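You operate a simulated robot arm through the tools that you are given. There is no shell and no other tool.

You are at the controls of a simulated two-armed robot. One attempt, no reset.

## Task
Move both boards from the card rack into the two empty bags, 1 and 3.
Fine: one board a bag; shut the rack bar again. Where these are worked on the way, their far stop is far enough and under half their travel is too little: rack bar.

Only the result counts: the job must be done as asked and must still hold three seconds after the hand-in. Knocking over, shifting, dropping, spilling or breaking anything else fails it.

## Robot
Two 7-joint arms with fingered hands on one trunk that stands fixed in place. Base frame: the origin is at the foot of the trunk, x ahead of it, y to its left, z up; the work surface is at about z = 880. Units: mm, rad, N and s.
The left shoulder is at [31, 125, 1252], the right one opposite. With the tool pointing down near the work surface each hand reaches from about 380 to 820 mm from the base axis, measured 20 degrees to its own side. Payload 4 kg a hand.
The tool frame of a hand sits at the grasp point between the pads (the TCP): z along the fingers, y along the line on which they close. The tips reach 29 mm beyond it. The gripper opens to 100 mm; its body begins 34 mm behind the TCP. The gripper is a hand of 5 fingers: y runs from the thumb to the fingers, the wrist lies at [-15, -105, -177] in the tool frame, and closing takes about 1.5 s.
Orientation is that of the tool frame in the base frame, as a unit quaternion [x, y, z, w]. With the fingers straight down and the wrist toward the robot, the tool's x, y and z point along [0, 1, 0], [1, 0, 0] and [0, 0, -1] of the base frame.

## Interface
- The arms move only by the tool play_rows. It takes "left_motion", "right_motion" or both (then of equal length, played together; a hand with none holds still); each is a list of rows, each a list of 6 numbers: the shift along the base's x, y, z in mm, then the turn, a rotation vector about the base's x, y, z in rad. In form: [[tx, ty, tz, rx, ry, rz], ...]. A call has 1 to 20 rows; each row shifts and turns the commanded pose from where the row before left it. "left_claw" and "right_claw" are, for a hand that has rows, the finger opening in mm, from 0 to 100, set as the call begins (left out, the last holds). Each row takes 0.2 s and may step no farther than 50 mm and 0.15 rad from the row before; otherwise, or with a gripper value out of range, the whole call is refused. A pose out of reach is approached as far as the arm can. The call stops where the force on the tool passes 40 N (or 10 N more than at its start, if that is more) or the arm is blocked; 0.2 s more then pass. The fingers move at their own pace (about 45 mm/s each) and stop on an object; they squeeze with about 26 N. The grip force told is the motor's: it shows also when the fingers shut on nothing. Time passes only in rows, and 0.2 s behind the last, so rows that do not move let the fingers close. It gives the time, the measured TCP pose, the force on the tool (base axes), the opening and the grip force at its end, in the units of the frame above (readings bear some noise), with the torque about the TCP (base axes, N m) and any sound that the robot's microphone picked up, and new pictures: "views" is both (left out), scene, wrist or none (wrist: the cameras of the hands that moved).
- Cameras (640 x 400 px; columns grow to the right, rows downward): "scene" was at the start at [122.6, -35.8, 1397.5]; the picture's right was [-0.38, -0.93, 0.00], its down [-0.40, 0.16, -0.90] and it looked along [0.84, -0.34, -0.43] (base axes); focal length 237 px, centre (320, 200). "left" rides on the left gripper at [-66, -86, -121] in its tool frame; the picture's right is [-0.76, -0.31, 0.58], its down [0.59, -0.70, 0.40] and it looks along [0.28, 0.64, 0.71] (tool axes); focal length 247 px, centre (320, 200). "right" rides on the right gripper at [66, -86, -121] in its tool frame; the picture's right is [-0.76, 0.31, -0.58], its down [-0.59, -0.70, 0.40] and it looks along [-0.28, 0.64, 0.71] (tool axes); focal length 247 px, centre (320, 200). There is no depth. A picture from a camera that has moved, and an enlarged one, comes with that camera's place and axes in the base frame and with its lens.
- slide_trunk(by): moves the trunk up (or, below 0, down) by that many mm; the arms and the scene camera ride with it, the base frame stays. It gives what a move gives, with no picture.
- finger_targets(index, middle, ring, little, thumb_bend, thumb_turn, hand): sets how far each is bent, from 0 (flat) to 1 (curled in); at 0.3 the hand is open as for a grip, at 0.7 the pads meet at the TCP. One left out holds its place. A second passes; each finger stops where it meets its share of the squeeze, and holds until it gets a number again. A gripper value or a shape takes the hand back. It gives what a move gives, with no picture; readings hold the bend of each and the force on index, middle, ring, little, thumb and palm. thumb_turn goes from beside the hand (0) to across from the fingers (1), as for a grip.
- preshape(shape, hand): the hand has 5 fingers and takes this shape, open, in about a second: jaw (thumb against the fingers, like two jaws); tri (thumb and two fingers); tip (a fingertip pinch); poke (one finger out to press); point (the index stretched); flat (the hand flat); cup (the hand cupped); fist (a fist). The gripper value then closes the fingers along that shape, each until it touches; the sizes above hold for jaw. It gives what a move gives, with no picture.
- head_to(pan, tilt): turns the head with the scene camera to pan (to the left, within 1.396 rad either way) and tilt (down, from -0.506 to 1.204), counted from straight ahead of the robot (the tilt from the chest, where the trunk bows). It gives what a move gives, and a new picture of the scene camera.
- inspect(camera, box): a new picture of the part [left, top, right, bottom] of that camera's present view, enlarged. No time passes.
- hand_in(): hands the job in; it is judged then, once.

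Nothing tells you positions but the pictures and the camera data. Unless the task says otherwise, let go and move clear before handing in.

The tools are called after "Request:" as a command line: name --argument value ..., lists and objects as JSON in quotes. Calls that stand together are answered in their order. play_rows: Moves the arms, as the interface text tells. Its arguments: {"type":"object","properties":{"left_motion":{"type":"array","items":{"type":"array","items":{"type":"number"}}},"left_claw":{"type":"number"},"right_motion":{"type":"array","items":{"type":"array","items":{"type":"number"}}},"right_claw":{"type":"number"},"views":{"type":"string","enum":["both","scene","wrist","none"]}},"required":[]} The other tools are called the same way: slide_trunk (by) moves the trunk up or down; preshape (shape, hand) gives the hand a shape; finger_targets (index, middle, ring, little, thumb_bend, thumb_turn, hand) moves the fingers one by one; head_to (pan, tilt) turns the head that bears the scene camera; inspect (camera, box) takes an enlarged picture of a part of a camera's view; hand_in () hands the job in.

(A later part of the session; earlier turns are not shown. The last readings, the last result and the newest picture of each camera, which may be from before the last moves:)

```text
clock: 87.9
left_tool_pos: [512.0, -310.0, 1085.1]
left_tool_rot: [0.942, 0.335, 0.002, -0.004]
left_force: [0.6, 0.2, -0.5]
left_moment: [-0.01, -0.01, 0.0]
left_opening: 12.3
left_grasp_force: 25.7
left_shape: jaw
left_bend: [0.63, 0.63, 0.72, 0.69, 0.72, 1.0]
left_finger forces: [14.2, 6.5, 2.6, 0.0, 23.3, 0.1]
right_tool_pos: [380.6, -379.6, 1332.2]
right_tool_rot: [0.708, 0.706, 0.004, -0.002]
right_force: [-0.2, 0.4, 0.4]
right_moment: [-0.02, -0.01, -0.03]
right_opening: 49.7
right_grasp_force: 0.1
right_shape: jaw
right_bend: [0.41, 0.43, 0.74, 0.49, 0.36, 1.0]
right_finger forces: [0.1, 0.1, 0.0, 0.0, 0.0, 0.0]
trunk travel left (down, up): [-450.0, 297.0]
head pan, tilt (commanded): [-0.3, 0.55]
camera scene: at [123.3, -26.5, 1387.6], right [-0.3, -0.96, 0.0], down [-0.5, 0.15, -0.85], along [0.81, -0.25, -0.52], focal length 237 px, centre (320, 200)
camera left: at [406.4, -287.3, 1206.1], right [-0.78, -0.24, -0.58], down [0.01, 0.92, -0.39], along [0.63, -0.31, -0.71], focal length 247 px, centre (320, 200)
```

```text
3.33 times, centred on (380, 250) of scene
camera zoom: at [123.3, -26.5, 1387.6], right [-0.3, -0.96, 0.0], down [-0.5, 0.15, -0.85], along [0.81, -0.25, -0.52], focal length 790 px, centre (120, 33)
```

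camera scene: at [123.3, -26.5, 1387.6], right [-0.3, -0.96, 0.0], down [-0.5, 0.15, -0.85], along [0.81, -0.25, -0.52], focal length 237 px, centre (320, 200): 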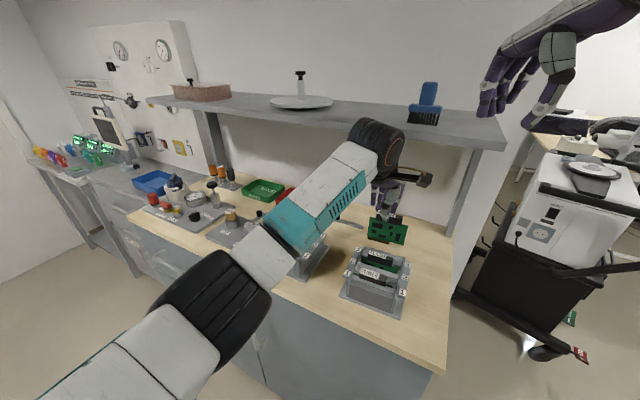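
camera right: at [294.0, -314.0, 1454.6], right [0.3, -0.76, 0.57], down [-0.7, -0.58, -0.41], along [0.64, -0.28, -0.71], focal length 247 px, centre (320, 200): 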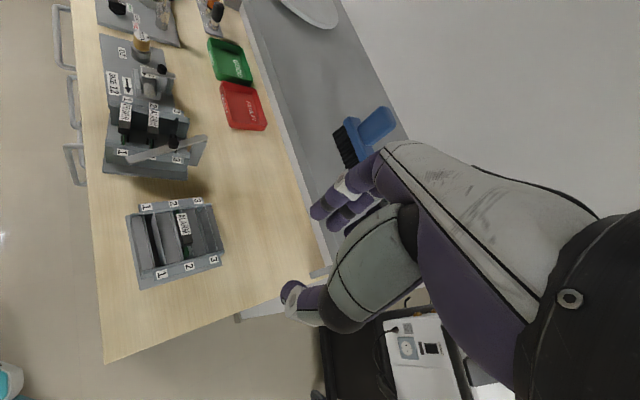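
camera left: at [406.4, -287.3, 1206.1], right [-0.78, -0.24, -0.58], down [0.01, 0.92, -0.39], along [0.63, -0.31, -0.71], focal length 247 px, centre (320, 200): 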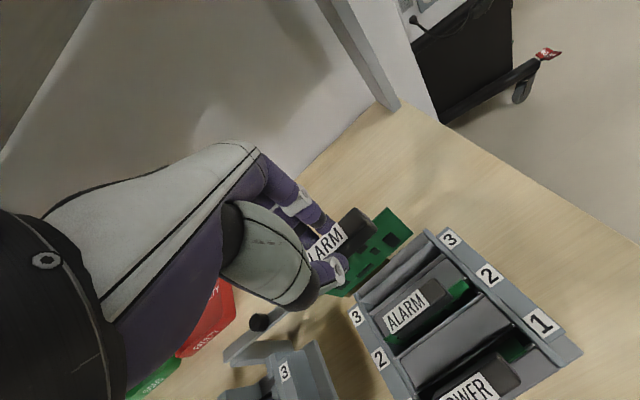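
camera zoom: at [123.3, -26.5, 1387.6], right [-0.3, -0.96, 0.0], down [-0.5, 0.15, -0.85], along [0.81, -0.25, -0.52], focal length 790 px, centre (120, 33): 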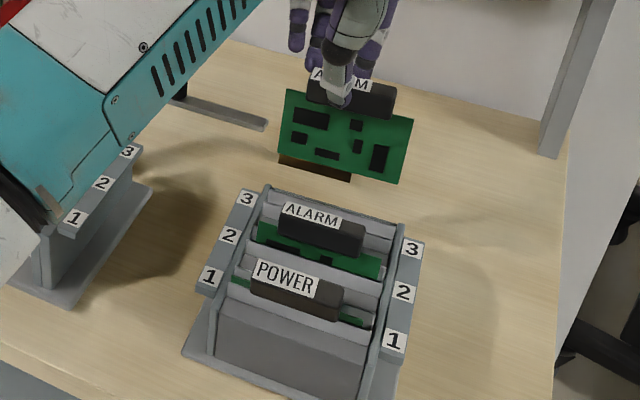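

The board is upright, about 4° off in angle and within 2 mm of mouth 3's centre (e.g. near (509,-311)). I correct and lower it to just above the mouth.

Request:
play_rows --left_motion '[[0.5, -0.5, -5, 0, 0, -0.022], [0.5, -0.5, -6, 0, 0, -0.022], [0.5, -0.4, -8, 0, 0, -0.022], [0, 0, -8, 0, 0, 0], [0, 0, 0, 0, 0, 0], [0, 0, 0, 0, 0, 0]]' --views "none"

Request:
inspect --camera "right" --box '[140, 180, 240, 270]'

Request:
inspect --camera "left" --box '[300, 160, 460, 320]'

Request:
inspect --camera "scene" --box '[340, 210, 420, 290]'

```text
clock: 89.3
left_tool_pos: [512.8, -312.8, 1057.7]
left_tool_rot: [0.952, 0.305, 0.003, -0.005]
left_force: [-0.9, -0.7, 0.2]
left_moment: [0.0, 0.0, 0.02]
left_opening: 12.6
left_grasp_force: 26.2
left_shape: jaw
left_bend: [0.63, 0.63, 0.72, 0.69, 0.72, 1.0]
left_finger forces: [14.3, 6.5, 2.7, 0.0, 23.3, 0.0]
right_tool_pos: [381.3, -380.1, 1333.2]
right_tool_rot: [0.708, 0.706, 0.005, -0.001]
right_force: [0.3, 0.2, -0.1]
right_moment: [-0.03, -0.03, 0.0]
right_opening: 50.1
right_grasp_force: 0.1
right_shape: jaw
right_bend: [0.41, 0.43, 0.74, 0.49, 0.36, 1.0]
right_finger forces: [0.1, 0.0, 0.1, 0.0, 0.0, 0.0]
trunk travel left (down, up): [-450.0, 297.0]
head pan, tilt (commanded): [-0.3, 0.55]
```

```text
4.44 times, centred on (190, 225) of right
camera zoom: at [294.4, -315.4, 1454.3], right [0.3, -0.76, 0.57], down [-0.7, -0.58, -0.41], along [0.64, -0.28, -0.71], focal length 1098 px, centre (898, 89)
```

zoom: 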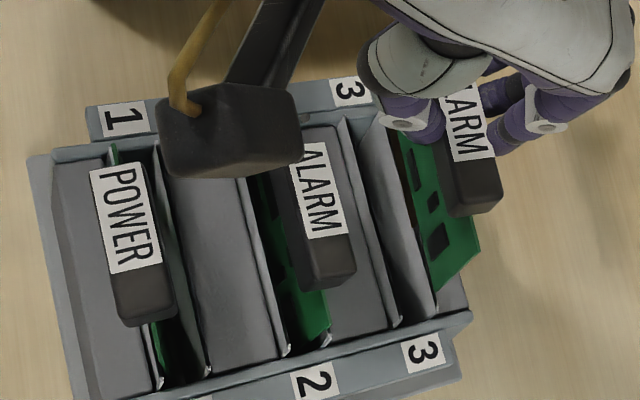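

```text
2.50 times, centred on (380, 240) of left
camera zoom: at [408.6, -280.8, 1178.9], right [-0.79, -0.18, -0.58], down [0.07, 0.92, -0.39], along [0.6, -0.35, -0.71], focal length 617 px, centre (170, 100)
```

zoom: 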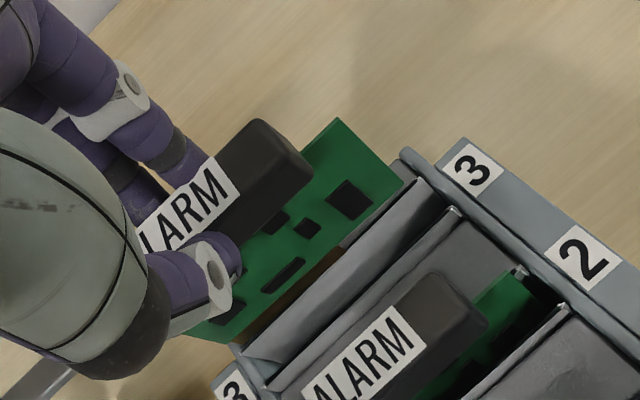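

```text
5.00 times, centred on (380, 250) of scene
camera zoom: at [123.3, -26.5, 1387.6], right [-0.3, -0.96, 0.0], down [-0.5, 0.15, -0.85], along [0.81, -0.25, -0.52], focal length 1184 px, centre (20, -50)
```

zoom: 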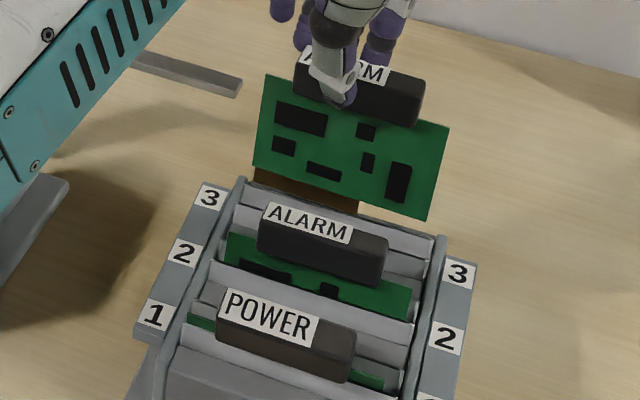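

Now 2° the other way and centred; I correct and lower to the lips.

Request:
play_rows --left_motion '[[0, 0, -4, 0, 0, 0.015], [0, 0, -5, 0, 0, 0.015], [0, 0, -5, 0, 0, 0], [0, 0, -5, 0, 0, 0], [0, 0, -5, 0, 0, 0], [0, 0, 0, 0, 0, 0]]' --views "none"

Request:
inspect --camera "right" --box '[140, 190, 240, 280]'

Request:
inspect --camera "left" --box '[300, 160, 460, 320]'

Request:
inspect --camera "scene" --box '[340, 210, 420, 290]'

```text
clock: 90.7
left_tool_pos: [512.9, -311.6, 1033.6]
left_tool_rot: [0.948, 0.319, 0.002, -0.004]
left_force: [-1.5, 0.6, 0.4]
left_moment: [0.07, 0.05, 0.01]
left_opening: 13.0
left_grasp_force: 25.7
left_shape: jaw
left_bend: [0.63, 0.63, 0.72, 0.69, 0.73, 1.0]
left_finger forces: [14.8, 6.5, 2.6, 0.0, 25.1, 0.1]
right_tool_pos: [379.6, -379.3, 1332.1]
right_tool_rot: [0.708, 0.706, 0.004, -0.002]
right_force: [-0.6, 0.9, 0.5]
right_moment: [-0.02, 0.0, 0.02]
right_opening: 49.9
right_grasp_force: 0.1
right_shape: jaw
right_bend: [0.41, 0.43, 0.74, 0.49, 0.36, 1.0]
right_finger forces: [0.0, 0.0, 0.0, 0.1, 0.0, 0.2]
trunk travel left (down, up): [-450.0, 297.0]
head pan, tilt (commanded): [-0.3, 0.55]
```

```text
4.44 times, centred on (190, 235) of right
camera zoom: at [294.2, -315.3, 1454.4], right [0.3, -0.76, 0.57], down [-0.7, -0.58, -0.41], along [0.64, -0.28, -0.71], focal length 1098 px, centre (898, 44)
```

zoom: 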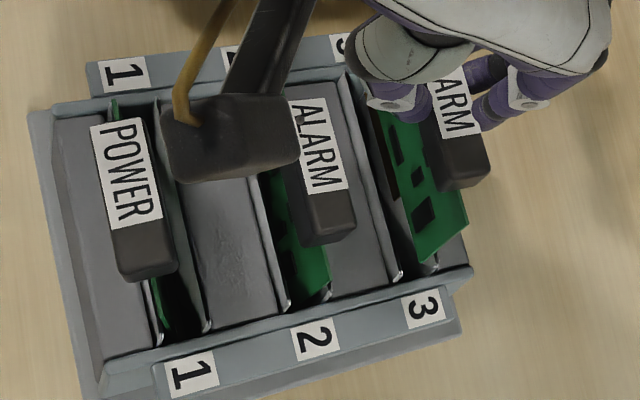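

```text
2.50 times, centred on (380, 240) of left
camera zoom: at [407.7, -284.6, 1155.7], right [-0.79, -0.21, -0.58], down [0.04, 0.92, -0.39], along [0.61, -0.33, -0.71], focal length 617 px, centre (170, 100)
```

zoom: 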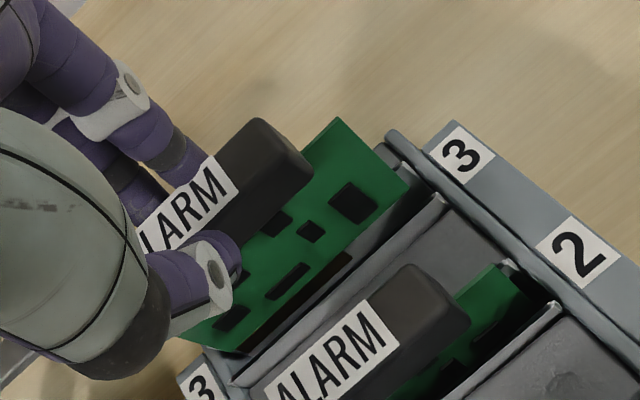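

```text
5.00 times, centred on (380, 250) of scene
camera zoom: at [123.2, -26.3, 1387.6], right [-0.3, -0.96, 0.0], down [-0.5, 0.15, -0.85], along [0.81, -0.25, -0.52], focal length 1184 px, centre (20, -50)
```

zoom: 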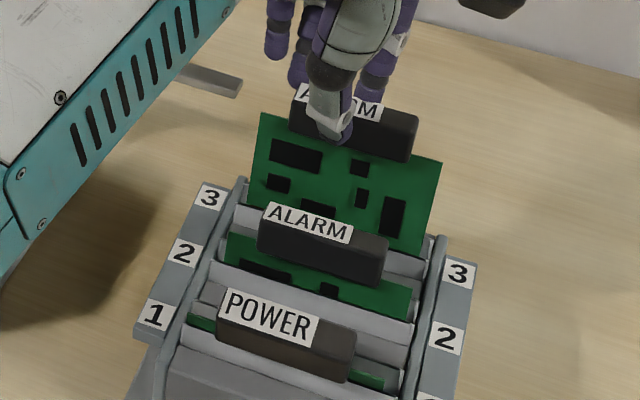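

The board's edge is at the mouth, parallel with the lips and between them. I continue down carefully.

Request:
play_rows --left_motion '[[0, 0, -4, 0, 0, 0], [0, 0, -4, 0, 0, 0], [0, 0, -4, 0, 0, 0], [0, 0, 0, 0, 0, 0]]' --views "none"

Request:
inspect --camera "right" --box '[160, 190, 240, 270]'

Request:
inspect --camera "left" --box '[300, 160, 460, 320]'

```text
clock: 91.7
left_tool_pos: [512.2, -312.6, 1023.5]
left_tool_rot: [0.948, 0.319, 0.003, -0.004]
left_force: [-1.1, 1.3, 0.9]
left_moment: [0.1, 0.15, 0.0]
left_opening: 13.2
left_grasp_force: 26.1
left_shape: jaw
left_bend: [0.63, 0.63, 0.72, 0.69, 0.73, 1.0]
left_finger forces: [14.3, 6.6, 2.6, 0.0, 25.3, 0.0]
right_tool_pos: [379.7, -380.3, 1332.1]
right_tool_rot: [0.708, 0.706, 0.004, -0.002]
right_force: [0.1, 0.8, 0.0]
right_moment: [0.0, 0.02, -0.01]
right_opening: 50.1
right_grasp_force: 0.0
right_shape: jaw
right_bend: [0.41, 0.43, 0.74, 0.49, 0.36, 1.0]
right_finger forces: [0.0, 0.1, 0.0, 0.0, 0.0, 0.1]
trunk travel left (down, up): [-450.0, 297.0]
head pan, tilt (commanded): [-0.3, 0.55]
```

```text
5.00 times, centred on (200, 230) of right
camera zoom: at [294.1, -315.2, 1454.4], right [0.3, -0.76, 0.57], down [-0.7, -0.58, -0.41], along [0.64, -0.28, -0.71], focal length 1235 px, centre (920, 50)
```

zoom: 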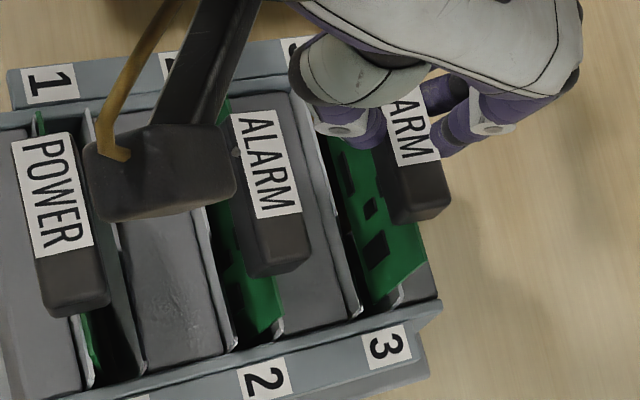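

```text
2.50 times, centred on (380, 240) of left
camera zoom: at [407.9, -284.0, 1143.2], right [-0.79, -0.21, -0.58], down [0.04, 0.92, -0.39], along [0.62, -0.33, -0.71], focal length 617 px, centre (170, 100)
```

zoom: 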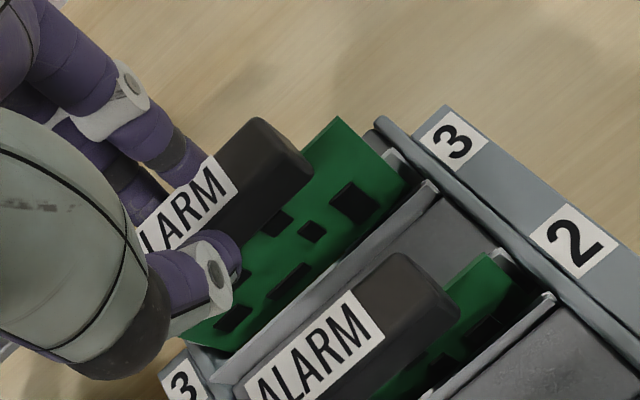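

The board is in mouth 3 and brushing its back lip; I shift 2 mm forward and go on down.

Request:
play_rows --left_motion '[[-0.8, 0.7, -2, 0, 0, 0], [-0.8, 0.7, -4, 0, 0, 0], [0, 0, -4, 0, 0, 0], [0, 0, -4, 0, 0, 0], [0, 0, 0, 0, 0, 0]]' --views "none"

Request:
inspect --camera "right" --box '[160, 190, 240, 270]'

Request:
inspect --camera "left" --box '[260, 130, 460, 320]'

Request:
inspect --camera "scene" --box '[340, 210, 420, 290]'

```text
clock: 92.9
left_tool_pos: [511.8, -309.6, 1009.5]
left_tool_rot: [0.948, 0.32, 0.003, -0.004]
left_force: [-1.3, 0.4, -0.2]
left_moment: [0.04, 0.06, -0.05]
left_opening: 12.7
left_grasp_force: 26.2
left_shape: jaw
left_bend: [0.63, 0.63, 0.72, 0.69, 0.73, 1.0]
left_finger forces: [14.2, 6.9, 2.8, 0.0, 24.7, 0.1]
right_tool_pos: [380.3, -378.8, 1331.8]
right_tool_rot: [0.708, 0.707, 0.003, -0.002]
right_force: [-0.2, -1.0, 0.0]
right_moment: [-0.01, 0.02, -0.01]
right_opening: 50.2
right_grasp_force: 0.0
right_shape: jaw
right_bend: [0.41, 0.43, 0.74, 0.49, 0.36, 1.0]
right_finger forces: [0.0, 0.1, 0.1, 0.0, 0.0, 0.1]
trunk travel left (down, up): [-450.0, 297.0]
head pan, tilt (commanded): [-0.3, 0.55]
```

```text
5.00 times, centred on (200, 230) of right
camera zoom: at [294.3, -315.3, 1454.4], right [0.3, -0.76, 0.57], down [-0.7, -0.58, -0.41], along [0.64, -0.28, -0.71], focal length 1235 px, centre (920, 50)
```

zoom: 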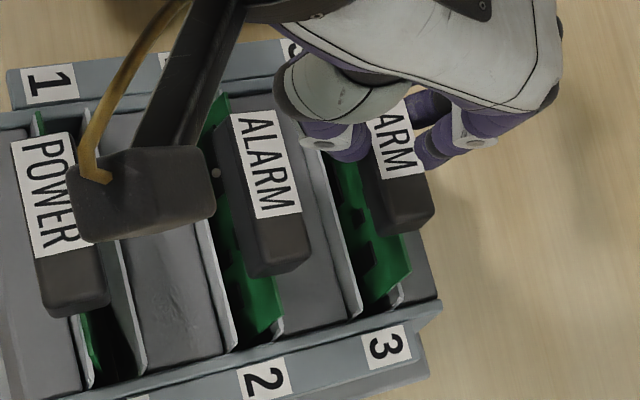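

```text
2.11 times, centred on (360, 225) of left
camera zoom: at [406.7, -282.5, 1129.5], right [-0.79, -0.21, -0.58], down [0.04, 0.92, -0.39], along [0.62, -0.33, -0.71], focal length 520 px, centre (236, 147)
```

zoom: 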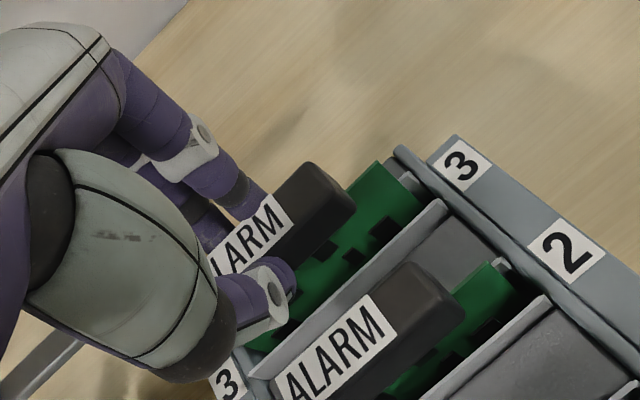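

```text
5.00 times, centred on (380, 250) of scene
camera zoom: at [123.2, -26.4, 1387.6], right [-0.3, -0.96, 0.0], down [-0.5, 0.15, -0.85], along [0.81, -0.25, -0.52], focal length 1184 px, centre (20, -50)
```

zoom: 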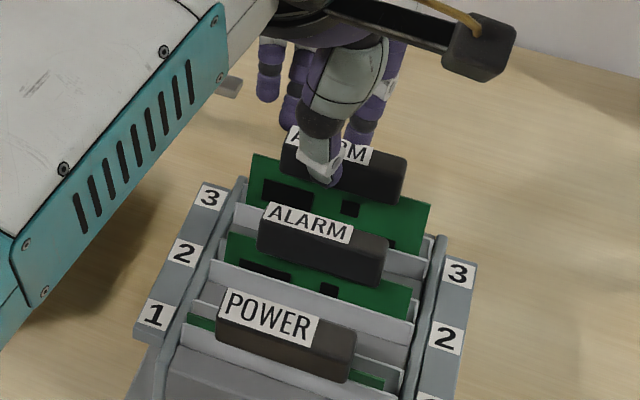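

Request:
play_rows --left_motion '[[0, 0, -4, 0, 0, 0], [0, 0, -4, 0, 0, 0], [0, 0, 0, 0, 0, 0]]' --views "none"

Request:
inspect --camera "right" --box '[160, 190, 240, 270]'

Request:
inspect --camera "left" --box '[260, 130, 460, 320]'

```text
clock: 93.7
left_tool_pos: [511.9, -310.4, 1000.8]
left_tool_rot: [0.948, 0.319, 0.002, -0.005]
left_force: [-0.4, 0.5, -1.6]
left_moment: [0.05, 0.03, -0.02]
left_opening: 13.0
left_grasp_force: 25.4
left_shape: jaw
left_bend: [0.63, 0.63, 0.72, 0.69, 0.73, 1.0]
left_finger forces: [14.3, 6.9, 2.8, 0.1, 24.5, 0.0]
right_tool_pos: [380.8, -380.6, 1333.2]
right_tool_rot: [0.708, 0.706, 0.004, -0.001]
right_force: [-0.1, -0.2, 0.0]
right_moment: [0.0, -0.01, 0.0]
right_opening: 49.7
right_grasp_force: 0.0
right_shape: jaw
right_bend: [0.41, 0.43, 0.74, 0.49, 0.36, 1.0]
right_finger forces: [0.0, 0.1, 0.1, 0.1, 0.0, 0.0]
trunk travel left (down, up): [-450.0, 297.0]
head pan, tilt (commanded): [-0.3, 0.55]
```

```text
5.00 times, centred on (200, 230) of right
camera zoom: at [294.3, -315.4, 1454.4], right [0.3, -0.76, 0.57], down [-0.7, -0.58, -0.41], along [0.64, -0.28, -0.71], focal length 1235 px, centre (920, 50)
```

zoom: 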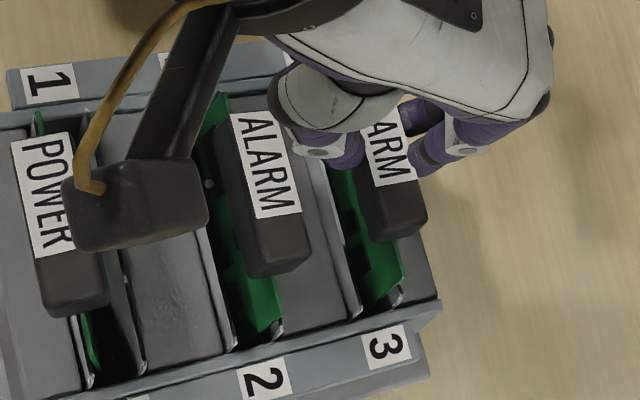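

```text
2.11 times, centred on (360, 225) of left
camera zoom: at [406.4, -282.2, 1122.0], right [-0.79, -0.21, -0.58], down [0.04, 0.92, -0.39], along [0.61, -0.33, -0.72], focal length 520 px, centre (236, 147)
```

zoom: 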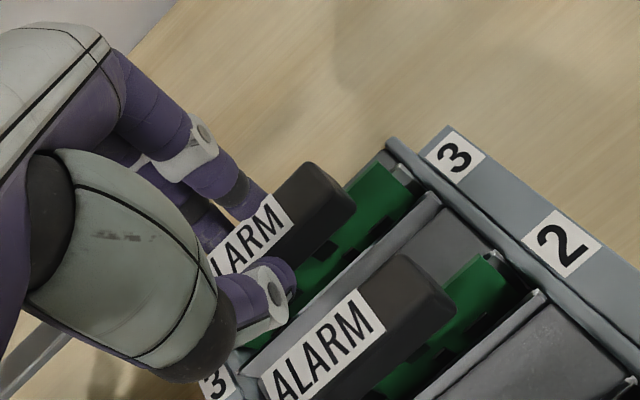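

Request:
play_rows --left_motion '[[0, 0, -3, 0, 0, 0], [0, 0, -3, 0, 0, 0], [0, 0, 0, 0, 0, 0]]' --views "none"

Request:
inspect --camera "right" --box '[160, 190, 240, 270]'

```text
clock: 94.5
left_tool_pos: [511.7, -310.4, 995.7]
left_tool_rot: [0.948, 0.319, 0.003, -0.004]
left_force: [-1.6, 0.6, 0.0]
left_moment: [0.03, 0.07, -0.02]
left_opening: 12.8
left_grasp_force: 26.3
left_shape: jaw
left_bend: [0.63, 0.63, 0.72, 0.69, 0.73, 1.0]
left_finger forces: [14.1, 6.7, 2.8, 0.0, 25.0, 0.1]
right_tool_pos: [379.6, -379.9, 1332.6]
right_tool_rot: [0.708, 0.706, 0.004, -0.001]
right_force: [0.5, 0.5, 0.5]
right_moment: [0.03, 0.01, -0.03]
right_opening: 49.9
right_grasp_force: 0.0
right_shape: jaw
right_bend: [0.41, 0.43, 0.74, 0.49, 0.36, 1.0]
right_finger forces: [0.0, 0.1, 0.0, 0.0, 0.0, 0.0]
trunk travel left (down, up): [-450.0, 297.0]
head pan, tilt (commanded): [-0.3, 0.55]
```

```text
5.00 times, centred on (200, 230) of right
camera zoom: at [294.2, -315.2, 1454.4], right [0.3, -0.76, 0.57], down [-0.7, -0.58, -0.41], along [0.64, -0.28, -0.71], focal length 1235 px, centre (920, 50)
```

zoom: 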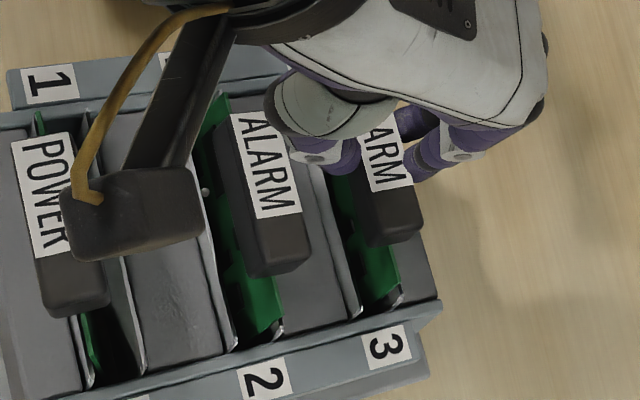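

Request:
play_rows --left_motion '[[0, 0, -2.5, 0, 0, 0], [0, 0, -2.5, 0, 0, 0], [0, 0, 0, 0, 0, 0]]' --views "none"

Request:
inspect --camera "right" --box '[160, 190, 240, 270]'

Request:
inspect --camera "left" --box '[260, 130, 460, 320]'

```text
clock: 95.3
left_tool_pos: [510.8, -308.6, 991.7]
left_tool_rot: [0.948, 0.319, 0.003, -0.002]
left_force: [0.1, 2.1, 10.4]
left_moment: [0.09, 0.04, -0.04]
left_opening: 13.5
left_grasp_force: 26.0
left_shape: jaw
left_bend: [0.63, 0.63, 0.72, 0.69, 0.73, 1.0]
left_finger forces: [14.8, 7.4, 3.1, 0.0, 27.1, 0.1]
right_tool_pos: [378.7, -379.7, 1332.6]
right_tool_rot: [0.708, 0.707, 0.004, -0.001]
right_force: [0.5, -0.5, 0.8]
right_moment: [0.01, 0.04, -0.01]
right_opening: 49.9
right_grasp_force: 0.1
right_shape: jaw
right_bend: [0.41, 0.43, 0.74, 0.49, 0.36, 1.0]
right_finger forces: [0.1, 0.1, 0.1, 0.0, 0.1, 0.0]
trunk travel left (down, up): [-450.0, 297.0]
head pan, tilt (commanded): [-0.3, 0.55]
```

```text
5.00 times, centred on (200, 230) of right
camera zoom: at [293.4, -314.5, 1454.9], right [0.3, -0.76, 0.57], down [-0.7, -0.58, -0.41], along [0.64, -0.28, -0.71], focal length 1235 px, centre (920, 50)
```

zoom: 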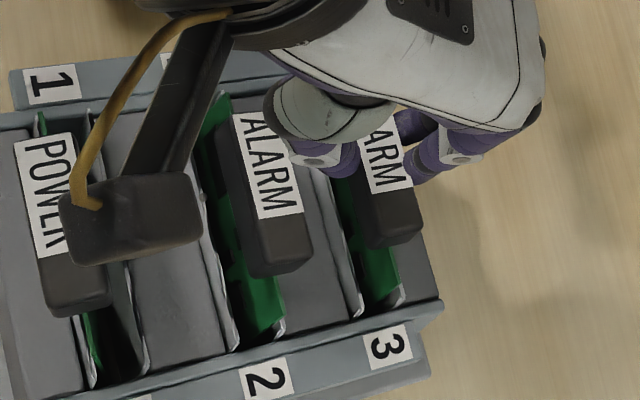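

```text
2.11 times, centred on (360, 225) of left
camera zoom: at [405.7, -281.8, 1112.4], right [-0.79, -0.21, -0.58], down [0.05, 0.92, -0.39], along [0.62, -0.34, -0.71], focal length 520 px, centre (236, 147)
```

zoom: 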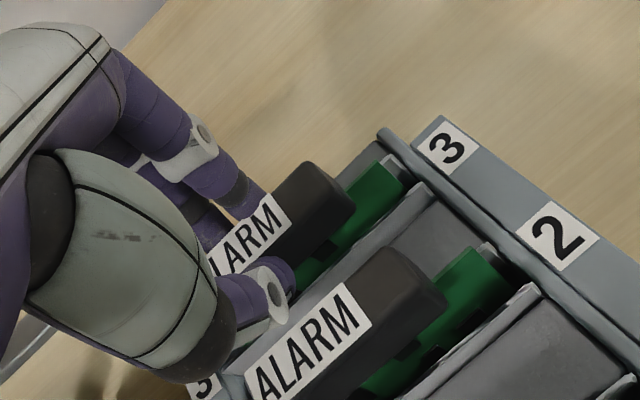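

ALARM has bottomed out in bag 3 without disturbing its neighbour. I release by opening the fingers on the free back side while the thumb holds its place.

Request:
finger_targets --hand "left" --index 0.48 --middle 0.48 --ring 0.6 --little 0.55

Request:
inspect --camera "right" --box '[160, 190, 240, 270]'

Request:
inspect --camera "left" --box '[260, 130, 460, 320]'

```text
clock: 96.3
left_tool_pos: [511.7, -308.8, 990.7]
left_tool_rot: [0.948, 0.32, 0.002, -0.005]
left_force: [-1.2, 0.0, 0.1]
left_moment: [0.0, -0.06, 0.05]
left_opening: 15.4
left_grasp_force: 8.8
left_shape: fingers
left_bend: [0.42, 0.46, 0.6, 0.55, 0.83, 1.0]
left_finger forces: [5.7, 2.2, 1.0, 0.1, 8.2, 0.0]
right_tool_pos: [379.6, -379.7, 1332.2]
right_tool_rot: [0.707, 0.707, 0.004, -0.002]
right_force: [-0.3, -0.1, -0.2]
right_moment: [-0.01, -0.01, 0.02]
right_opening: 50.0
right_grasp_force: 0.1
right_shape: jaw
right_bend: [0.41, 0.43, 0.74, 0.49, 0.36, 1.0]
right_finger forces: [0.0, 0.1, 0.0, 0.0, 0.1, 0.0]
trunk travel left (down, up): [-450.0, 297.0]
head pan, tilt (commanded): [-0.3, 0.55]
```

```text
5.00 times, centred on (200, 230) of right
camera zoom: at [294.4, -315.4, 1454.3], right [0.3, -0.76, 0.57], down [-0.7, -0.58, -0.41], along [0.64, -0.28, -0.71], focal length 1235 px, centre (920, 50)
```

zoom: 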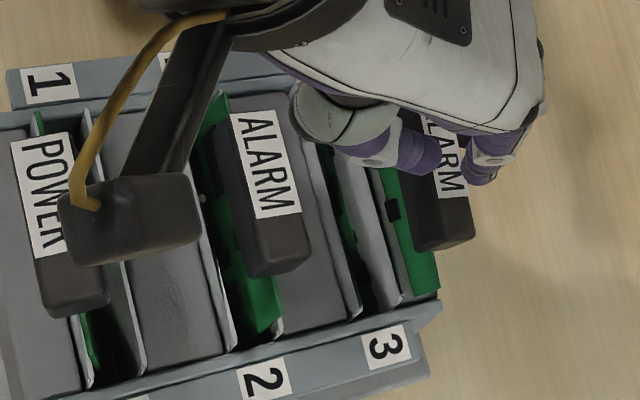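

```text
2.11 times, centred on (360, 225) of left
camera zoom: at [406.5, -282.3, 1110.7], right [-0.79, -0.21, -0.58], down [0.04, 0.92, -0.39], along [0.61, -0.33, -0.71], focal length 520 px, centre (236, 147)
```

zoom: 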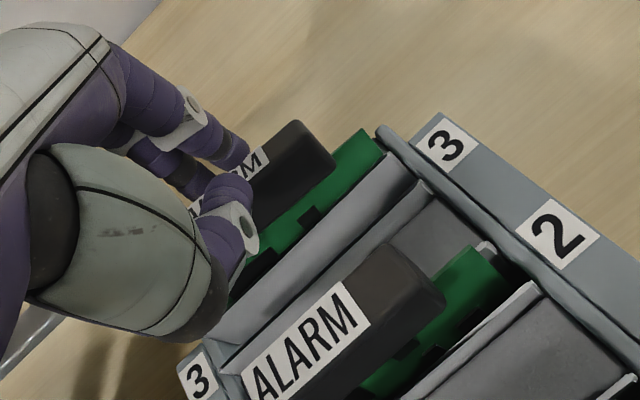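

The thumb kept closing and pushed the board's top backwards. I bring fingers and thumb back to their gripping positions to stand it upright again.

Request:
finger_targets --hand "left" --index 0.62 --middle 0.62 --ring 0.7 --little 0.66 --thumb_bend 0.7

Request:
inspect --camera "right" --box '[160, 190, 240, 270]'

Request:
inspect --camera "left" --box '[260, 130, 460, 320]'

```text
clock: 97.3
left_tool_pos: [510.6, -309.6, 990.6]
left_tool_rot: [0.948, 0.318, 0.003, -0.004]
left_force: [-0.5, 1.1, 5.0]
left_moment: [0.04, 0.01, 0.08]
left_opening: 17.9
left_grasp_force: 5.2
left_shape: fingers
left_bend: [0.59, 0.61, 0.71, 0.66, 0.69, 1.0]
left_finger forces: [3.2, 0.5, 1.7, 0.0, 4.5, 0.0]
right_tool_pos: [379.8, -379.2, 1334.4]
right_tool_rot: [0.708, 0.706, 0.004, -0.001]
right_force: [-0.6, -0.6, 0.3]
right_moment: [0.01, -0.03, 0.0]
right_opening: 50.0
right_grasp_force: 0.1
right_shape: jaw
right_bend: [0.41, 0.43, 0.74, 0.49, 0.36, 1.0]
right_finger forces: [0.1, 0.1, 0.1, 0.0, 0.0, 0.0]
trunk travel left (down, up): [-450.0, 297.0]
head pan, tilt (commanded): [-0.3, 0.55]
```

```text
5.00 times, centred on (200, 230) of right
camera zoom: at [293.8, -314.9, 1454.6], right [0.3, -0.76, 0.57], down [-0.7, -0.58, -0.41], along [0.64, -0.28, -0.71], focal length 1235 px, centre (920, 50)
```

zoom: 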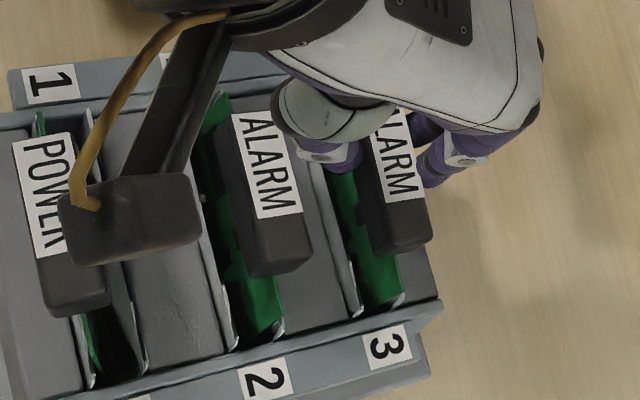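

```text
2.11 times, centred on (360, 225) of left
camera zoom: at [406.0, -282.0, 1111.4], right [-0.79, -0.21, -0.58], down [0.04, 0.92, -0.39], along [0.62, -0.33, -0.71], focal length 520 px, centre (236, 147)
```

zoom: 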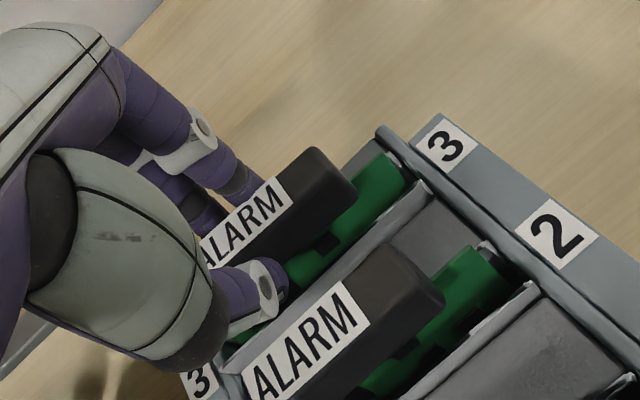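

The board is upright again and lightly held. Now I open all digits a little, evenly.

Request:
finger_targets --hand "left" --index 0.54 --middle 0.56 --ring 0.66 --little 0.62 --thumb_bend 0.63

Request:
inspect --camera "right" --box '[160, 190, 240, 270]'

Request:
inspect --camera "left" --box '[260, 130, 460, 320]'

```text
clock: 98.3
left_tool_pos: [511.6, -309.7, 989.4]
left_tool_rot: [0.948, 0.318, 0.002, -0.003]
left_force: [0.1, 0.1, 0.2]
left_moment: [0.03, 0.04, 0.0]
left_opening: 28.6
left_grasp_force: 0.1
left_shape: fingers
left_bend: [0.54, 0.56, 0.66, 0.62, 0.63, 1.0]
left_finger forces: [0.1, 0.1, 0.1, 0.0, 0.0, 0.1]
right_tool_pos: [379.0, -380.1, 1332.6]
right_tool_rot: [0.708, 0.707, 0.004, -0.003]
right_force: [0.4, -0.9, 0.1]
right_moment: [0.01, -0.01, -0.05]
right_opening: 50.1
right_grasp_force: 0.0
right_shape: jaw
right_bend: [0.41, 0.43, 0.74, 0.49, 0.36, 1.0]
right_finger forces: [0.0, 0.0, 0.0, 0.0, 0.0, 0.0]
trunk travel left (down, up): [-450.0, 297.0]
head pan, tilt (commanded): [-0.3, 0.55]
```

```text
5.00 times, centred on (200, 230) of right
camera zoom: at [294.4, -315.4, 1454.3], right [0.3, -0.76, 0.57], down [-0.7, -0.58, -0.41], along [0.64, -0.28, -0.71], focal length 1235 px, centre (920, 50)
```

zoom: 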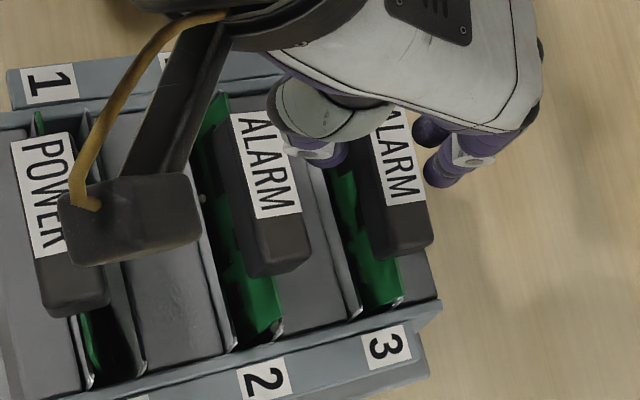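

```text
2.11 times, centred on (360, 225) of left
camera zoom: at [406.5, -282.3, 1110.8], right [-0.79, -0.21, -0.58], down [0.04, 0.92, -0.39], along [0.61, -0.33, -0.71], focal length 520 px, centre (236, 147)
```

zoom: 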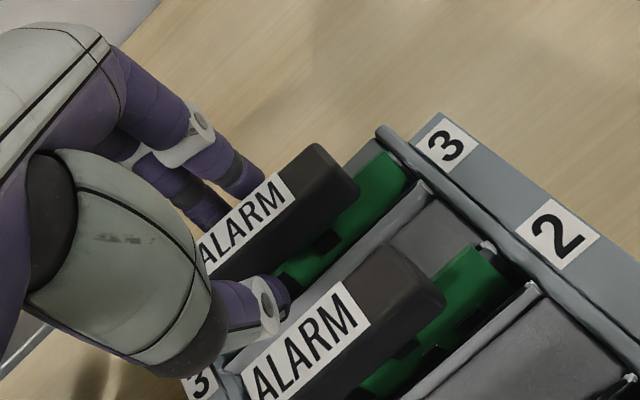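

Released with no forces and both boards standing in their bags. I raise the hand straight up.

Request:
play_rows --left_motion '[[0, 0, 4, 0, 0, 0], [0, 0, 6, 0, 0, 0], [0, 0, 10, 0, 0, 0], [0, 0, 15, 0, 0, 0], [0, 0, 20, 0, 0, 0], [0, 0, 20, 0, 0, 0], [0, 0, 15, 0, 0, 0], [0, 0, 0, 0, 0, 0]]' --views "both"

Request:
inspect --camera "right" --box '[120, 180, 240, 290]'

Request:
inspect --camera "scene" --box '[335, 220, 425, 320]'

Request:
inspect --camera "left" --box '[260, 180, 500, 390]'

```text
clock: 100.1
left_tool_pos: [512.2, -310.1, 1080.7]
left_tool_rot: [0.947, 0.32, 0.002, -0.005]
left_force: [0.3, -0.1, 0.3]
left_moment: [-0.01, -0.02, -0.01]
left_opening: 28.5
left_grasp_force: 0.1
left_shape: fingers
left_bend: [0.54, 0.56, 0.66, 0.62, 0.63, 1.0]
left_finger forces: [0.0, 0.1, 0.1, 0.0, 0.0, 0.0]
right_tool_pos: [379.7, -378.9, 1332.0]
right_tool_rot: [0.708, 0.707, 0.005, -0.001]
right_force: [-0.2, 0.2, -0.5]
right_moment: [0.0, -0.04, 0.0]
right_opening: 50.2
right_grasp_force: 0.1
right_shape: jaw
right_bend: [0.41, 0.43, 0.74, 0.49, 0.36, 1.0]
right_finger forces: [0.0, 0.0, 0.1, 0.0, 0.0, 0.0]
trunk travel left (down, up): [-450.0, 297.0]
head pan, tilt (commanded): [-0.3, 0.55]
camera scene: at [123.3, -26.5, 1387.6], right [-0.3, -0.96, 0.0], down [-0.5, 0.15, -0.85], along [0.81, -0.25, -0.52], focal length 237 px, centre (320, 200)
camera left: at [406.4, -283.0, 1201.1], right [-0.79, -0.21, -0.58], down [0.04, 0.92, -0.39], along [0.61, -0.33, -0.71], focal length 247 px, centre (320, 200)
```

scene: 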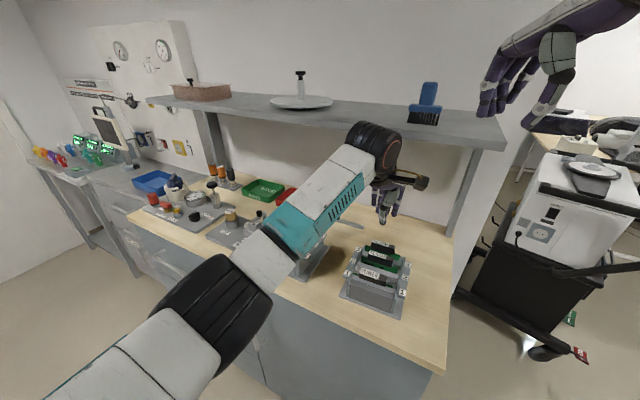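
left: 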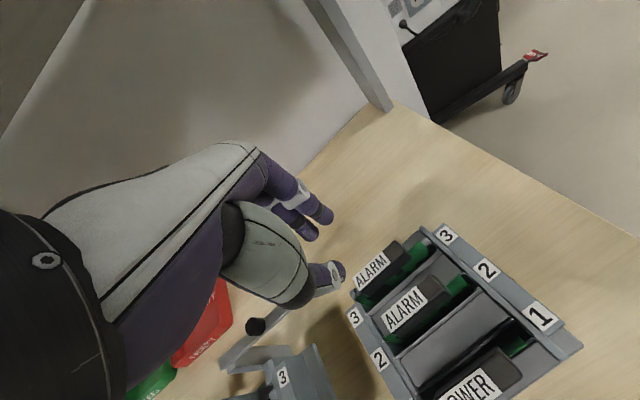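

```text
3.64 times, centred on (180, 235) of right
camera zoom: at [294.4, -315.4, 1454.3], right [0.3, -0.76, 0.57], down [-0.7, -0.58, -0.41], along [0.64, -0.28, -0.71], focal length 898 px, centre (829, 73)
```

zoom: 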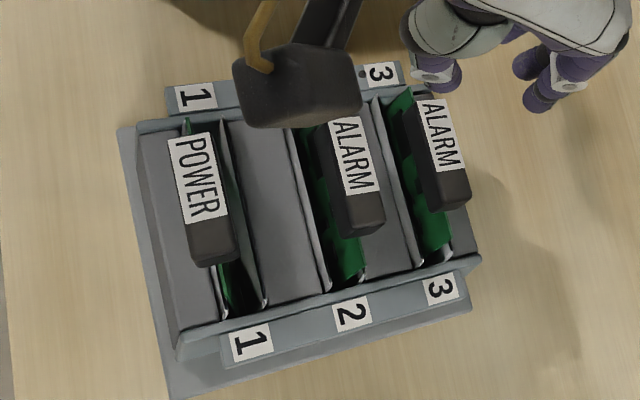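

```text
4.00 times, centred on (380, 270) of scene
camera zoom: at [123.3, -26.5, 1387.6], right [-0.3, -0.96, 0.0], down [-0.5, 0.15, -0.85], along [0.81, -0.25, -0.52], focal length 948 px, centre (80, -80)
```

zoom: 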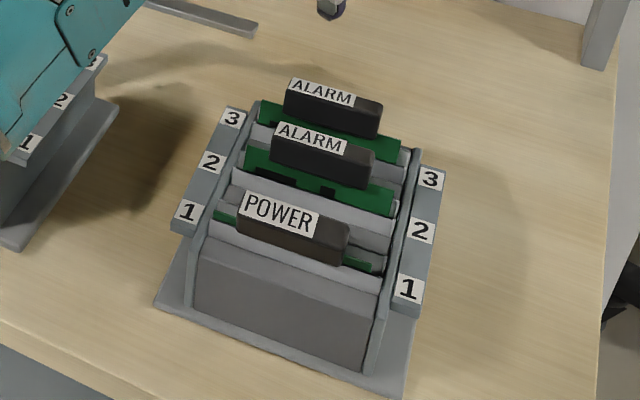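

```text
1.90 times, centred on (380, 285) of left
camera zoom: at [406.4, -283.0, 1201.1], right [-0.79, -0.21, -0.58], down [0.04, 0.92, -0.39], along [0.61, -0.33, -0.71], focal length 470 px, centre (206, 38)
```

zoom: 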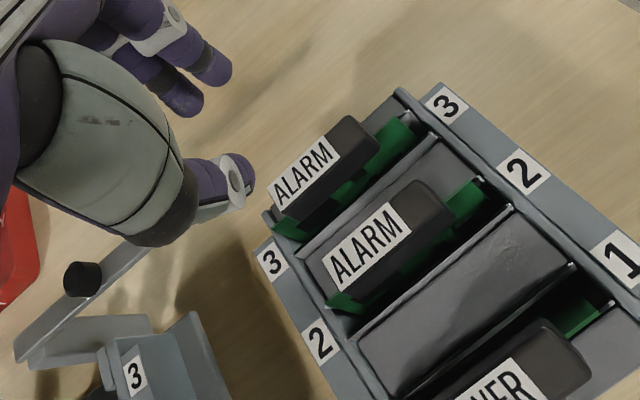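

Both boards now stand in bags 1 and 3 and the neighbour is still in bag 2. Next I shut the bar: the knob is at about (628,-234), so I hover over it with the hand open.

Request:
play_rows --left_motion '[[20, 13, 0, 0, 0, 0.026], [24, 16, 0, 0, 0, 0.026], [26, 17, 0, 0, 0, 0.026], [26, 17, 0, 0, 0, 0.026], [19, 12, 0, 0, 0, 0.026], [0, 0, 0, 0, 0, 0], [0, 0, 0, 0, 0, 0]]' --left_claw 50 --views "none"

Request:
inspect --camera "left" --box '[240, 150, 440, 350]'

Request:
inspect --camera "right" --box '[110, 70, 270, 210]'

Request:
inspect --camera "scene" --box '[240, 170, 400, 290]'

```text
clock: 101.7
left_tool_pos: [627.1, -234.1, 1079.6]
left_tool_rot: [0.925, 0.38, 0.002, -0.004]
left_force: [0.0, 0.4, 0.2]
left_moment: [0.0, -0.04, 0.02]
left_opening: 49.8
left_grasp_force: 0.0
left_shape: jaw
left_bend: [0.41, 0.43, 0.74, 0.49, 0.36, 1.0]
left_finger forces: [0.1, 0.0, 0.0, 0.0, 0.0, 0.1]
right_tool_pos: [379.6, -378.0, 1332.1]
right_tool_rot: [0.708, 0.706, 0.003, -0.002]
right_force: [-0.6, 0.2, -0.9]
right_moment: [0.02, 0.01, 0.03]
right_opening: 49.9
right_grasp_force: 0.1
right_shape: jaw
right_bend: [0.41, 0.43, 0.74, 0.49, 0.36, 1.0]
right_finger forces: [0.0, 0.0, 0.1, 0.0, 0.0, 0.0]
trunk travel left (down, up): [-450.0, 297.0]
head pan, tilt (commanded): [-0.3, 0.55]
```

```text
2.00 times, centred on (340, 250) of left
camera zoom: at [519.4, -221.0, 1199.4], right [-0.75, -0.31, -0.58], down [-0.08, 0.92, -0.39], along [0.65, -0.25, -0.71], focal length 494 px, centre (280, 100)
```

zoom: 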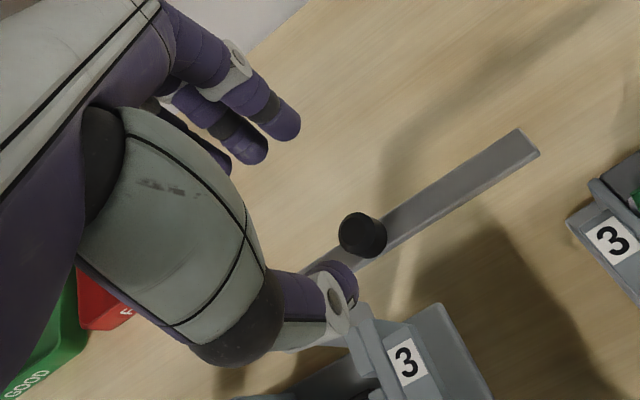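

```text
2.86 times, centred on (190, 140) of right
camera zoom: at [294.4, -315.3, 1454.3], right [0.3, -0.76, 0.57], down [-0.7, -0.58, -0.41], along [0.64, -0.28, -0.71], focal length 706 px, centre (691, 371)
```

zoom: 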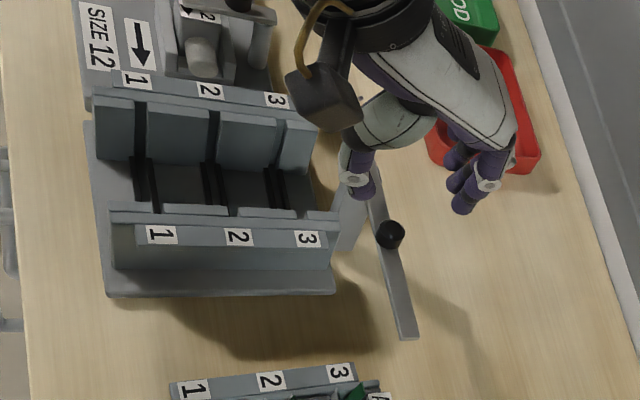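

```text
3.33 times, centred on (320, 230) of scene
camera zoom: at [123.4, -26.4, 1387.6], right [-0.3, -0.96, 0.0], down [-0.5, 0.15, -0.85], along [0.81, -0.25, -0.52], focal length 790 px, centre (320, 100)
```

zoom: 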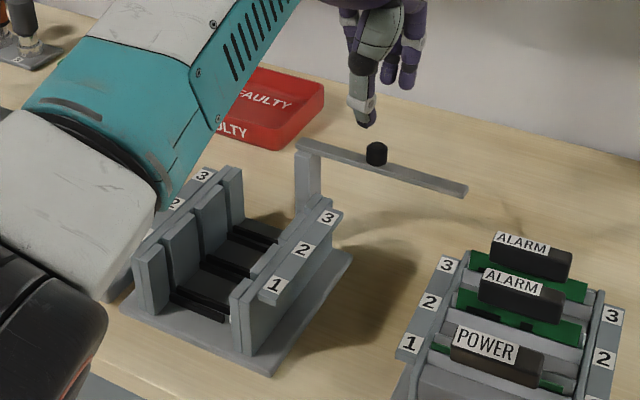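

The knob is right under the grasp point. I go down and close on it.

Request:
play_rows --left_motion '[[-0.5, 0, -15, 0, 0, 0], [-0.5, 0, -15, 0, 0, 0], [0, 0, -15, 0, 0, 0], [0, 0, -11, 0, 0, 0], [0, 0, 0, 0, 0, 0]]' --left_claw 48 --views "none"

Request:
play_rows --left_motion '[[0, 0, 0, 0, 0, 0], [0, 0, 0, 0, 0, 0], [0, 0, 0, 0, 0, 0], [0, 0, 0, 0, 0, 0], [0, 0, 0, 0, 0, 0], [0, 0, 0, 0, 0, 0]]' --left_claw 10 --views "none"

Request:
inspect --camera "left" --box '[240, 150, 440, 350]'

Request:
inspect --camera "right" --box '[110, 70, 270, 210]'

```text
clock: 102.9
left_tool_pos: [625.1, -235.6, 1023.8]
left_tool_rot: [0.925, 0.38, 0.001, -0.004]
left_force: [-0.1, 0.2, 0.3]
left_moment: [0.02, 0.0, -0.01]
left_opening: 48.3
left_grasp_force: 0.0
left_shape: jaw
left_bend: [0.41, 0.43, 0.74, 0.49, 0.38, 1.0]
left_finger forces: [0.0, 0.1, 0.1, 0.0, 0.0, 0.0]
right_tool_pos: [380.2, -379.2, 1333.2]
right_tool_rot: [0.707, 0.707, 0.005, -0.002]
right_force: [0.5, 0.0, 0.5]
right_moment: [-0.02, 0.0, -0.02]
right_opening: 50.1
right_grasp_force: 0.0
right_shape: jaw
right_bend: [0.41, 0.43, 0.74, 0.49, 0.36, 1.0]
right_finger forces: [0.1, 0.0, 0.0, 0.0, 0.0, 0.0]
trunk travel left (down, up): [-450.0, 297.0]
head pan, tilt (commanded): [-0.3, 0.55]
```

```text
clock: 104.3
left_tool_pos: [623.7, -235.3, 1024.1]
left_tool_rot: [0.925, 0.379, 0.002, -0.004]
left_force: [-5.4, 1.0, -0.9]
left_moment: [-0.03, 0.07, -0.05]
left_opening: 2.1
left_grasp_force: 26.3
left_shape: jaw
left_bend: [0.71, 0.63, 0.7, 0.7, 0.73, 1.0]
left_finger forces: [0.1, 10.5, 0.0, 0.0, 23.9, 0.0]
right_tool_pos: [381.4, -380.1, 1332.7]
right_tool_rot: [0.708, 0.707, 0.004, -0.002]
right_force: [0.7, 1.3, 0.5]
right_moment: [0.0, 0.01, 0.02]
right_opening: 50.1
right_grasp_force: 0.1
right_shape: jaw
right_bend: [0.41, 0.43, 0.74, 0.49, 0.36, 1.0]
right_finger forces: [0.0, 0.1, 0.0, 0.0, 0.1, 0.0]
trunk travel left (down, up): [-450.0, 297.0]
head pan, tilt (commanded): [-0.3, 0.55]
```

```text
2.00 times, centred on (340, 250) of left
camera zoom: at [516.8, -221.8, 1144.7], right [-0.75, -0.31, -0.58], down [-0.07, 0.92, -0.39], along [0.65, -0.25, -0.71], focal length 494 px, centre (280, 100)
```

zoom: 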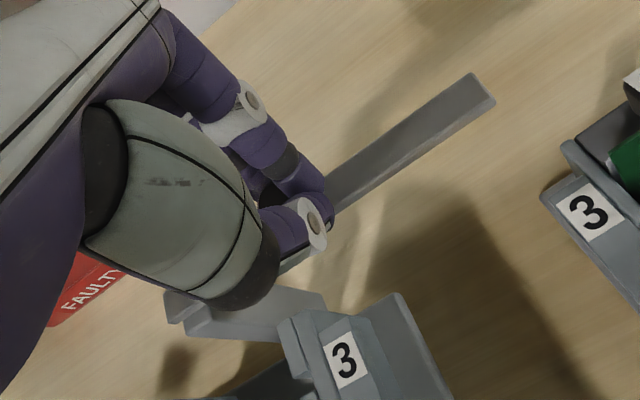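

```text
2.86 times, centred on (190, 140) of right
camera zoom: at [293.6, -315.4, 1454.5], right [0.3, -0.76, 0.57], down [-0.7, -0.58, -0.41], along [0.64, -0.28, -0.71], focal length 706 px, centre (691, 371)
```

zoom: 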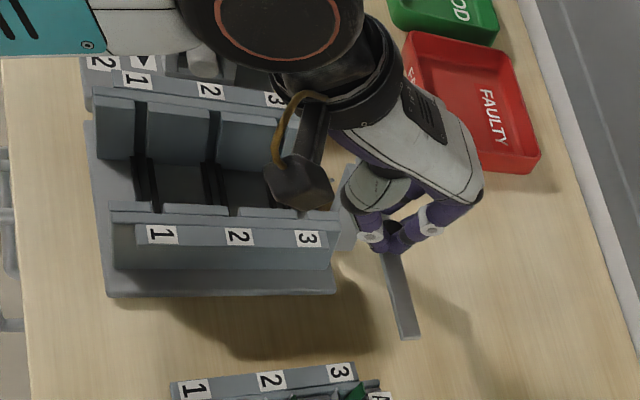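

The knob is held between thumb and middle finger, with the index beside it. I draw it back along its arc in small steps.

Request:
play_rows --left_motion '[[-4, 4.2, 0, 0, 0, 0], [-3.6, 4.5, 0, 0, 0, 0], [-3.2, 4.8, 0, 0, 0, 0], [0, 0, 0, 0, 0, 0]]' --views "none"

Request:
inspect --camera "right" --box '[110, 70, 270, 210]'

```text
clock: 105.3
left_tool_pos: [615.2, -222.2, 1022.9]
left_tool_rot: [0.925, 0.381, 0.003, -0.003]
left_force: [-2.1, -4.4, 1.0]
left_moment: [-0.14, -0.02, -0.16]
left_opening: 1.9
left_grasp_force: 26.2
left_shape: jaw
left_bend: [0.71, 0.62, 0.7, 0.7, 0.73, 1.0]
left_finger forces: [0.0, 11.9, 0.1, 0.0, 21.4, 0.0]
right_tool_pos: [379.9, -379.0, 1332.1]
right_tool_rot: [0.708, 0.707, 0.004, -0.001]
right_force: [0.2, -0.7, -0.1]
right_moment: [0.03, 0.0, 0.01]
right_opening: 50.1
right_grasp_force: 0.1
right_shape: jaw
right_bend: [0.41, 0.43, 0.74, 0.49, 0.36, 1.0]
right_finger forces: [0.0, 0.0, 0.0, 0.0, 0.0, 0.1]
trunk travel left (down, up): [-450.0, 297.0]
head pan, tilt (commanded): [-0.3, 0.55]
```

```text
2.86 times, centred on (190, 140) of right
camera zoom: at [293.7, -315.9, 1454.4], right [0.3, -0.76, 0.57], down [-0.7, -0.58, -0.41], along [0.64, -0.28, -0.71], focal length 706 px, centre (691, 371)
```

zoom: 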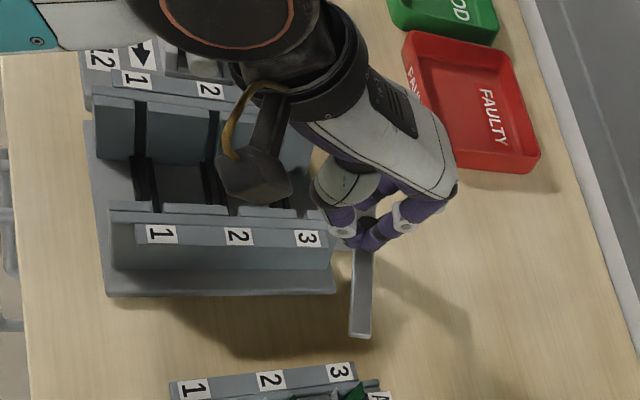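

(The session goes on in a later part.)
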